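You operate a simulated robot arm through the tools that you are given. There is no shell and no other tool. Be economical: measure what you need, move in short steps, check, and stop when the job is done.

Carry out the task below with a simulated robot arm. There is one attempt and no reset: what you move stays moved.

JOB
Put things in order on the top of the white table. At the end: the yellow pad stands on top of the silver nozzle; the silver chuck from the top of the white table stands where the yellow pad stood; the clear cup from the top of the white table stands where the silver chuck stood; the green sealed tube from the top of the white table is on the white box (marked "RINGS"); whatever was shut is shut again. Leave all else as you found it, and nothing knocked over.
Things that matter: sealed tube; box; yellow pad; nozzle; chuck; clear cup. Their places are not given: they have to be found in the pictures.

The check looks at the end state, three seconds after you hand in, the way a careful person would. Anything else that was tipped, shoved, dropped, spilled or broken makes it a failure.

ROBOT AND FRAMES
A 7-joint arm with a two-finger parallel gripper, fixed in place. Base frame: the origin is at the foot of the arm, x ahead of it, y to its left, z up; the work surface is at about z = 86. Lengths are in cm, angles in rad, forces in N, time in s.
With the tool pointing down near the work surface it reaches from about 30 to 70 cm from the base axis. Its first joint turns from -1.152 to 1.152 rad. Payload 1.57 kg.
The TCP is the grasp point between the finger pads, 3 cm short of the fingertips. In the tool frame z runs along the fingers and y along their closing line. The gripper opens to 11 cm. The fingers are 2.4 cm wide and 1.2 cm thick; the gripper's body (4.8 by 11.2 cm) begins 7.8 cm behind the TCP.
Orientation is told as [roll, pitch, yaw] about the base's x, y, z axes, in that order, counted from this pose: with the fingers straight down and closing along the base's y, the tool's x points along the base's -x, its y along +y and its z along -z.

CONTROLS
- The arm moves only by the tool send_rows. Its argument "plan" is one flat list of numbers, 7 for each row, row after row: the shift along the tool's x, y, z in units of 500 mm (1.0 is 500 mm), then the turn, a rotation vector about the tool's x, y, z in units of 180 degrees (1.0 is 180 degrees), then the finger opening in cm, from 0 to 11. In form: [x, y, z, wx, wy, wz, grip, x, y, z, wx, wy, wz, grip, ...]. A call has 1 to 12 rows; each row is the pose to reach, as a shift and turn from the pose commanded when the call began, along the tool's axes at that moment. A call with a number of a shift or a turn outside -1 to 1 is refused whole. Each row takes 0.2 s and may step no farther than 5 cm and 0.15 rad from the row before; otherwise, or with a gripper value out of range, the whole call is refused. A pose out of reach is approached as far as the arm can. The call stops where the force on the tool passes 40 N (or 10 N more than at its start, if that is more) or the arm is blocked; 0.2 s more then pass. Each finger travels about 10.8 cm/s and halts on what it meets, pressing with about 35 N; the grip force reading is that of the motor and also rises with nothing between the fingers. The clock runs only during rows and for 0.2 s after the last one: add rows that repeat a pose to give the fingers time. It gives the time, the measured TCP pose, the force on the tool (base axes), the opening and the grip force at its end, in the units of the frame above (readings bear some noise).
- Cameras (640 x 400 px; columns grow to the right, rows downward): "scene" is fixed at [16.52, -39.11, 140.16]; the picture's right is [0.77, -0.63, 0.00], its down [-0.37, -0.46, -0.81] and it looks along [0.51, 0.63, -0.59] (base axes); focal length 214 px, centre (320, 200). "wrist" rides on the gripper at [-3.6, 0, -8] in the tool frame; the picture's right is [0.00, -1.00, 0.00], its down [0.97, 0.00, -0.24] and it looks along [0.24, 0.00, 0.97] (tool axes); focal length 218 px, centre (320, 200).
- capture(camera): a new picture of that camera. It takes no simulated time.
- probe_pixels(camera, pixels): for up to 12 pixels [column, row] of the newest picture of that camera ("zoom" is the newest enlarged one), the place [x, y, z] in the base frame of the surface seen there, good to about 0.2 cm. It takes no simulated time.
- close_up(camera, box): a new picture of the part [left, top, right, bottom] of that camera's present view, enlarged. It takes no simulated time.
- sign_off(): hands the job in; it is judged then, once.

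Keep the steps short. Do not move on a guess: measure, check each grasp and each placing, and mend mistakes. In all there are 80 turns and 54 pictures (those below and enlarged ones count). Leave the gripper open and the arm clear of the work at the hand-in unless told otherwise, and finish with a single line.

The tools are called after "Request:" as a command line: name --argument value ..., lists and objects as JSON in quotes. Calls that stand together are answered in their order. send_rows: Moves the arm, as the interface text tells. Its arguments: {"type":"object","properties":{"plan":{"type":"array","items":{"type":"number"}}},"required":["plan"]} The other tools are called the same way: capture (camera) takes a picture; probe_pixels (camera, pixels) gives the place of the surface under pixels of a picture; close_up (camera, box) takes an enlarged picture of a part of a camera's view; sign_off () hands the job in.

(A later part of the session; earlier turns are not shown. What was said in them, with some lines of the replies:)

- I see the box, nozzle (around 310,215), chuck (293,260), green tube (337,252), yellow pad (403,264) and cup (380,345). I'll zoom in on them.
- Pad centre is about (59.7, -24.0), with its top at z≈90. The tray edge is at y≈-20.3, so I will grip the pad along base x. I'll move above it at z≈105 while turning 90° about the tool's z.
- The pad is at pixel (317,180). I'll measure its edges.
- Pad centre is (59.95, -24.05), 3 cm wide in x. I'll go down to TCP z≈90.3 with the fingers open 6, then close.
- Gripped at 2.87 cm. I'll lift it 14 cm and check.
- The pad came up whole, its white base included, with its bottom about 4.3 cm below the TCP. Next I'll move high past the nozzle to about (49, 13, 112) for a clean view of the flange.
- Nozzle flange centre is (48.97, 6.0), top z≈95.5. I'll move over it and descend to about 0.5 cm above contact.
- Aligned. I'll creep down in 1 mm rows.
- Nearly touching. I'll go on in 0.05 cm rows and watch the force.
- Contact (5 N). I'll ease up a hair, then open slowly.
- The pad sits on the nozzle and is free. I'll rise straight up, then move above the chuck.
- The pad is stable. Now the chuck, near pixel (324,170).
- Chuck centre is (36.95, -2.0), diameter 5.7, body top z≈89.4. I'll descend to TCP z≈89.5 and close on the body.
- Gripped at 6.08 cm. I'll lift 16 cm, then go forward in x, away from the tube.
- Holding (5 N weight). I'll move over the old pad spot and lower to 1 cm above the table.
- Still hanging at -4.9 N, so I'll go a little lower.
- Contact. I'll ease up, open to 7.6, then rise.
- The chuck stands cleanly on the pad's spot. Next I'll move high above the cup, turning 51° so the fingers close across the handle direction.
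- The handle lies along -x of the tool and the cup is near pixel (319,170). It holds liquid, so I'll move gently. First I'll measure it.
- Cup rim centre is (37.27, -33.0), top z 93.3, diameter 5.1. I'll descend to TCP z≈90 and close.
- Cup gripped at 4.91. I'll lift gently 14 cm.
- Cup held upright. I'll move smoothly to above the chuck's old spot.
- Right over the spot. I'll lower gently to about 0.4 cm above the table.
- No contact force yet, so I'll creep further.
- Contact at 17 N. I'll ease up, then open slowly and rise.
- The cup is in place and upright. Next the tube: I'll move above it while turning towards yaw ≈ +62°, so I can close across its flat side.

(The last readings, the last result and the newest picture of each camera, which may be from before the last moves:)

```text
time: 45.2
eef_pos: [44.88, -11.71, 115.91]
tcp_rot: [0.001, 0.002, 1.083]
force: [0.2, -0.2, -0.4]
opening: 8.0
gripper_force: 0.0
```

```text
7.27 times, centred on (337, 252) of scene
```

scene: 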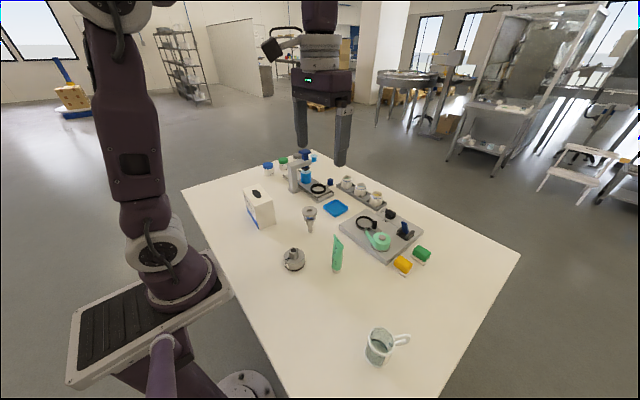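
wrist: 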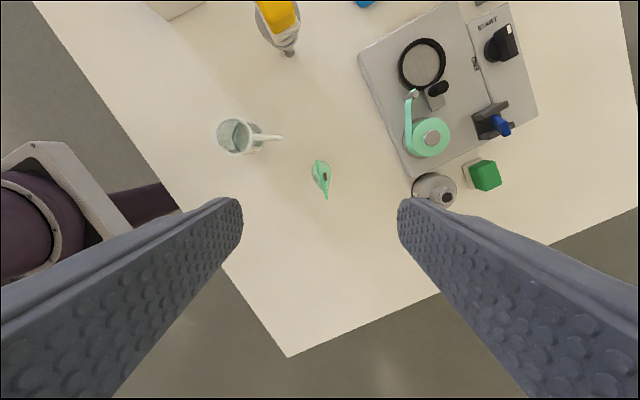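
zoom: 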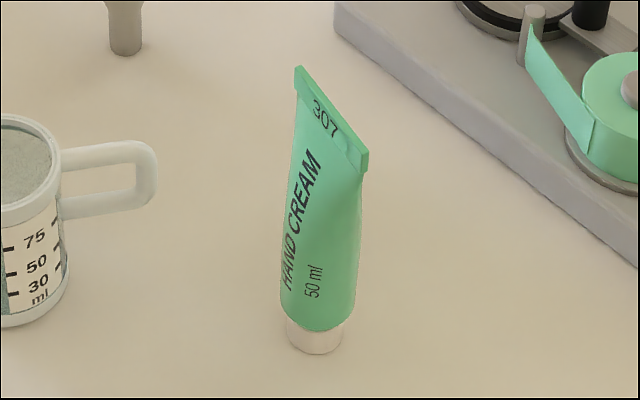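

Tube centre is (45.05, -11.9), the crimp is 12.7° off y, and its top is at z 99.1. I'll finish the turn to yaw 77° and descend to TCP z≈92.1, which keeps the palm above the crimp. Then I'll check before closing.

Request:
send_rows --plan '[0.001, -0.0034, 0.05, 0, 0, -0.0424, 7, 0.002, -0.0068, 0.12, 0, 0, -0.0848, 6.5, 0.002, -0.0068, 0.2, 0, 0, -0.0848, 6, 0.002, -0.0068, 0.28, 0, 0, -0.0848, 6, 0.002, -0.0068, 0.36, 0, 0, -0.0848, 6, 0.002, -0.0068, 0.43, 0, 0, -0.0848, 6, 0.002, -0.0068, 0.476, 0, 0, -0.0848, 6, 0.002, -0.0068, 0.476, 0, 0, -0.0848, 6]'

Request:
capture --camera "wrist"

Request:
close_up --camera "scene" --box '[290, 200, 380, 280]'

```text
time: 47.0
eef_pos: [45.11, -11.91, 92.01]
tcp_rot: [0.001, -0.002, 1.346]
force: [0.1, 0.7, -0.5]
opening: 6.03
gripper_force: 0.1
```

```text
15 pictures are left
```

wrist: 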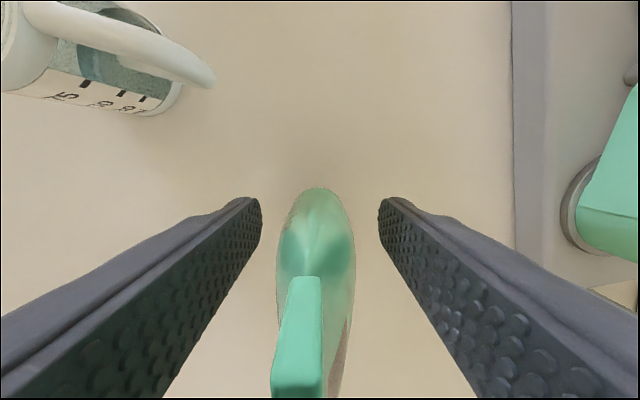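

```text
5.00 times, centred on (335, 240) of scene
```

zoom: 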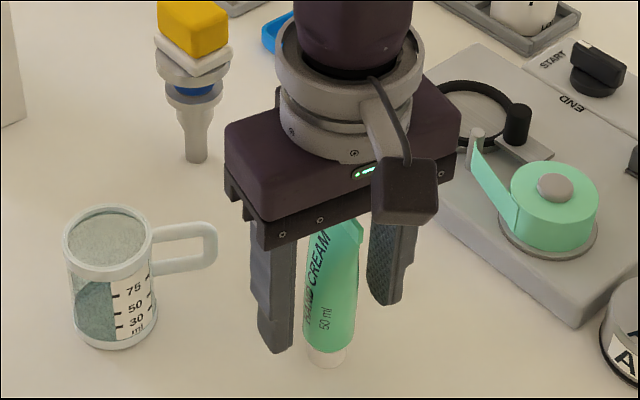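

The tube is centred between the fingers. I'll close slowly.

Request:
send_rows --plan '[0, 0, 0, 0, 0, 0, 4.5, 0, 0, 0, 0, 0, 0, 3.6, 0, 0, 0, 0, 0, 0, 3.2, 0, 0, 0, 0, 0, 0, 2.8, 0, 0, 0, 0, 0, 0, 2.4, 0, 0, 0, 0, 0, 0, 2.2, 0, 0, 0, 0, 0, 0, 2.2]'

Request:
close_up --camera "scene" --box '[290, 200, 380, 280]'

```text
time: 48.6
eef_pos: [45.22, -11.8, 91.97]
tcp_rot: [0.0, 0.0, 1.346]
force: [-0.1, -0.3, -0.1]
opening: 2.81
gripper_force: 34.5
```

```text
5.00 times, centred on (335, 240) of scene
```

zoom: 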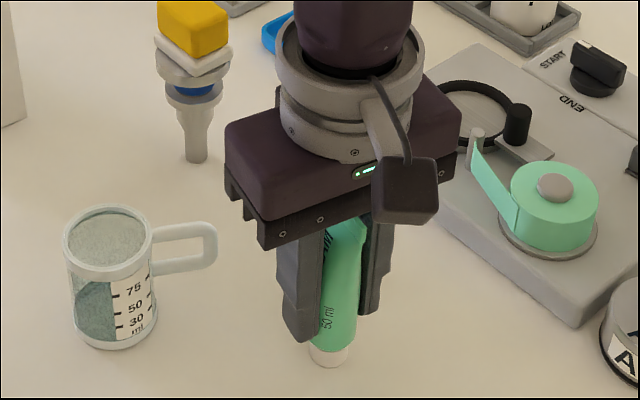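

Held at 2.81 cm. I'll lift 18.5 cm, then travel towards the box.

Request:
send_rows --plan '[0, 0, -0.05, 0, 0, 0, 2.2, 0, 0, -0.13, 0, 0, 0, 2.2, 0, 0, -0.21, 0, 0, 0, 2.2, 0, 0, -0.29, 0, 0, 0, 2.2, 0, 0, -0.37, 0, 0, 0, 2.2, -0.075, 0.0361, -0.37, 0, 0, 0, 2.2, -0.15, 0.0722, -0.37, 0, 0, 0, 2.2, -0.225, 0.1083, -0.37, 0, 0, 0, 2.2, -0.3, 0.1443, -0.37, 0, 0, 0, 2.2, -0.375, 0.1804, -0.37, 0, 0, 0, 2.2, -0.45, 0.2165, -0.37, 0, 0, 0, 2.2, -0.525, 0.2526, -0.37, 0, 0, 0, 2.2]'

Request:
capture --camera "wrist"

Request:
close_up --camera "scene" --box '[210, 120, 350, 240]'

```text
time: 51.2
eef_pos: [38.52, 16.71, 110.64]
tcp_rot: [0.0, 0.001, 1.344]
force: [-0.8, 0.3, -0.4]
opening: 2.81
gripper_force: 35.2
```

```text
12 pictures are left
```

wrist: 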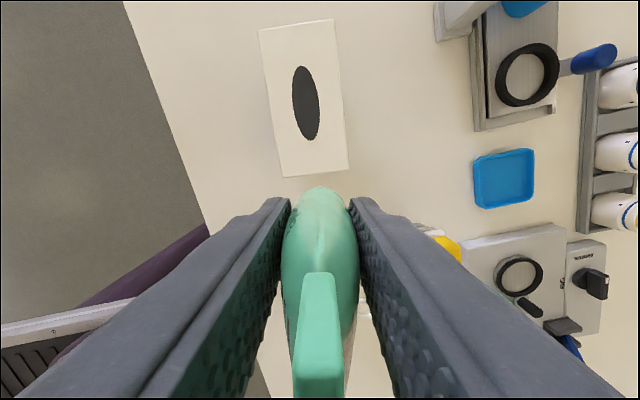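

```text
3.33 times, centred on (280, 180) of scene
```

zoom: 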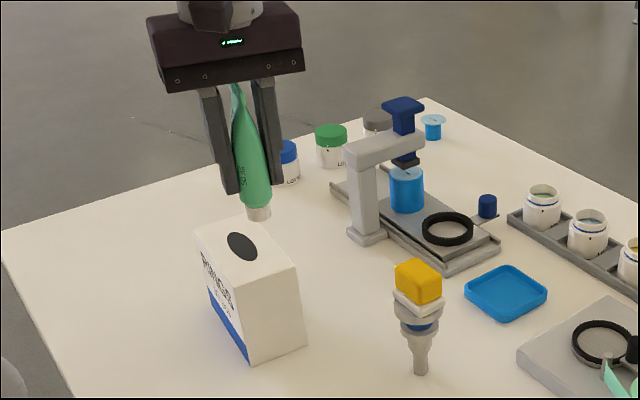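

Request:
probe_pixels --camera "wrist" --pixels '[[310, 138], [310, 143], [284, 174], [346, 168], [276, 130], [338, 125], [262, 32], [331, 22], [306, 100], [313, 155]]'

```text
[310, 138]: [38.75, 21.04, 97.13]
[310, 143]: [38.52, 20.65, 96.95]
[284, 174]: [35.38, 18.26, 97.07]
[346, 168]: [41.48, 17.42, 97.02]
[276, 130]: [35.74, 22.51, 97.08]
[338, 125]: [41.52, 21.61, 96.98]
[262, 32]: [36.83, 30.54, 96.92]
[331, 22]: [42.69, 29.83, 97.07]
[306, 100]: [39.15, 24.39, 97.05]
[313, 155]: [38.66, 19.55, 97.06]
```

The ellipse ends at y=21 and the clear strip runs from y≈17.8 to 21. I'll place the tube upright at (38.5, 19.5), stopping first about 0.6 cm above.

Request:
send_rows --plan '[-0.0563, 0.0138, 0, 0, 0, 0, 2.2, -0.0563, 0.0138, 0.04, 0, 0, 0, 2.2, -0.0563, 0.0138, 0.08, 0, 0, 0, 2.2, -0.0563, 0.0138, 0.12, 0, 0, 0, 2.2, -0.0563, 0.0138, 0.137, 0, 0, 0, 2.2, -0.0563, 0.0138, 0.137, 0, 0, 0, 2.2]'

Request:
close_up --camera "scene" --box '[225, 150, 305, 230]'

```text
time: 52.6
eef_pos: [38.63, 19.49, 103.61]
tcp_rot: [-0.001, -0.001, 1.345]
force: [0.6, 1.3, -0.5]
opening: 2.82
gripper_force: 35.2
```

```text
5.00 times, centred on (265, 190) of scene
```

zoom: 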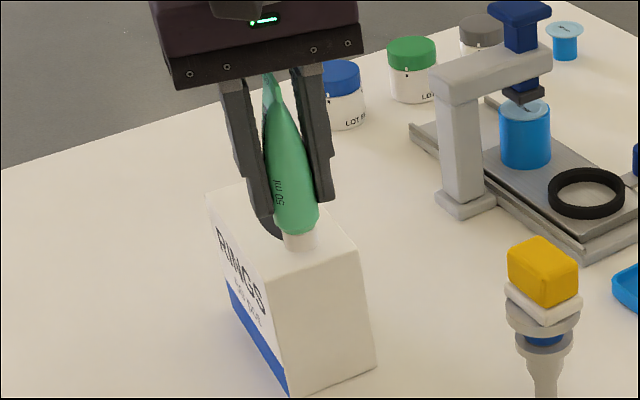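

It looks vertical. I'll creep down.

Request:
send_rows --plan '[0, 0, 0.003, 0, 0, 0, 2.2, 0, 0, 0.006, 0, 0, 0, 2.2, 0, 0, 0.008, 0, 0, 0, 2.2, 0, 0, 0.0095, 0, 0, 0, 2.2]'

Request:
send_rows --plan '[0, 0, 0.001, 0, 0, 0, 2.2, 0, 0, 0.002, 0, 0, 0, 2.2]'

```text
time: 53.6
eef_pos: [38.71, 19.47, 103.24]
tcp_rot: [0.0, 0.0, 1.344]
force: [-0.3, -0.5, -0.1]
opening: 2.81
gripper_force: 35.0
```

```text
time: 54.2
eef_pos: [38.54, 19.45, 103.11]
tcp_rot: [0.0, 0.0, 1.346]
force: [0.0, -0.6, -0.7]
opening: 2.81
gripper_force: 35.6
```

Request:
send_rows --plan '[0, 0, 0.001, 0, 0, 0, 2.2, 0, 0, 0.002, 0, 0, 0, 2.2]'

```text
time: 54.8
eef_pos: [38.51, 19.46, 103.07]
tcp_rot: [-0.002, -0.002, 1.344]
force: [-1.1, -1.9, 16.9]
opening: 2.84
gripper_force: 35.3
```

Contact. I'll ease up 0.05 cm and open slowly, then check before rising.

Request:
send_rows --plan '[0, 0, -0.001, 0, 0, 0, 2.2, 0, 0, -0.001, 0, 0, 0, 2.85, 0, 0, -0.001, 0, 0, 0, 3.05, 0, 0, -0.001, 0, 0, 0, 3.3, 0, 0, -0.001, 0, 0, 0, 3.8, 0, 0, -0.001, 0, 0, 0, 5, 0, 0, -0.001, 0, 0, 0, 6, 0, 0, -0.001, 0, 0, 0, 6]'

Request:
close_up --camera "scene" --box '[225, 150, 305, 230]'

Request:
capture --camera "wrist"

```text
time: 56.6
eef_pos: [38.57, 19.45, 103.04]
tcp_rot: [0.001, 0.0, 1.344]
force: [-0.5, 1.6, 0.2]
opening: 6.01
gripper_force: 0.0
```

```text
5.00 times, centred on (265, 190) of scene
```

zoom: 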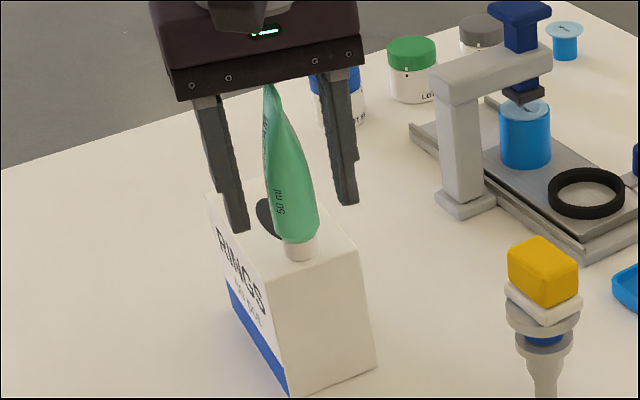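

```text
8 pictures are left
```

wrist: 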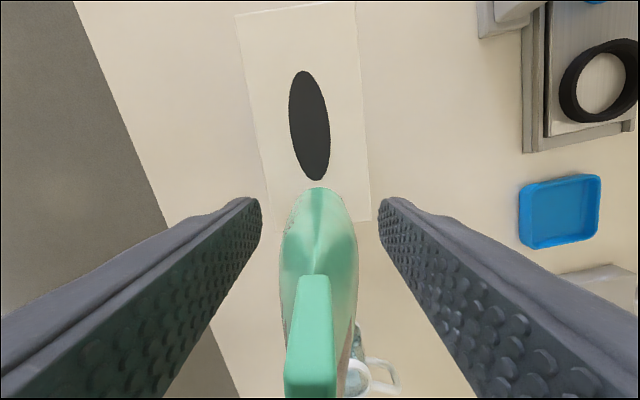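

The tube stands free on the box. I'll rise straight up 16 cm, then look at the whole table.

Request:
send_rows --plan '[0, 0, -0.04, 0, 0, 0, 6, 0, 0, -0.12, 0, 0, 0, 6, 0, 0, -0.2, 0, 0, 0, 6, 0, 0, -0.28, 0, 0, 0, 8, 0, 0, -0.34, 0, 0, 0, 10, 0, 0, -0.34, 0, 0, 0, 11, 0, 0, -0.34, 0, 0, 0, 11]'

Request:
capture --camera "scene"

Request:
close_up --camera "scene" --box '[225, 140, 445, 280]'

```text
time: 58.2
eef_pos: [38.5, 19.62, 120.13]
tcp_rot: [0.0, -0.001, 1.345]
force: [0.4, 0.4, 0.5]
opening: 10.98
gripper_force: 0.0
```

```text
7 pictures are left
```

scene: 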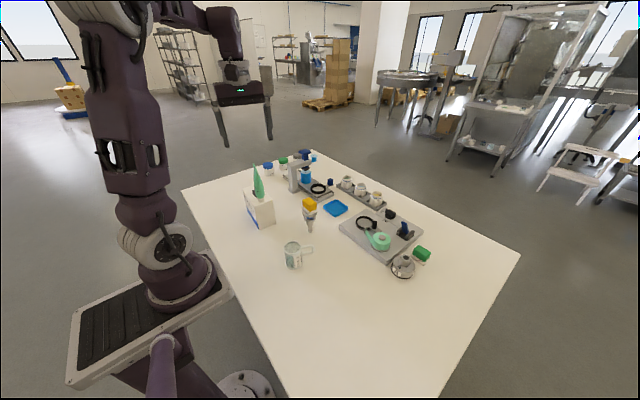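

```text
2.86 times, centred on (335, 210) of scene
```

zoom: 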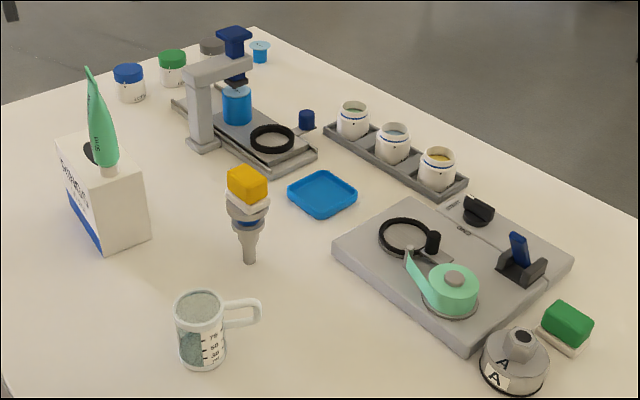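

Everything is in place: the pad is on the nozzle, the chuck is on the pad's old spot, the cup is on the chuck's old spot, and the tube stands on the box. Nothing else has moved, the gripper is open and the arm is clear, so I'll hand in.

Request:
sign_off

```text
The job is handed in.
```

The job is handed in: the yellow pad is on the nozzle, the chuck is where the pad stood, the cup is where the chuck stood, the green tube stands on the RINGS box, nothing needed reshutting, and nothing was knocked over.
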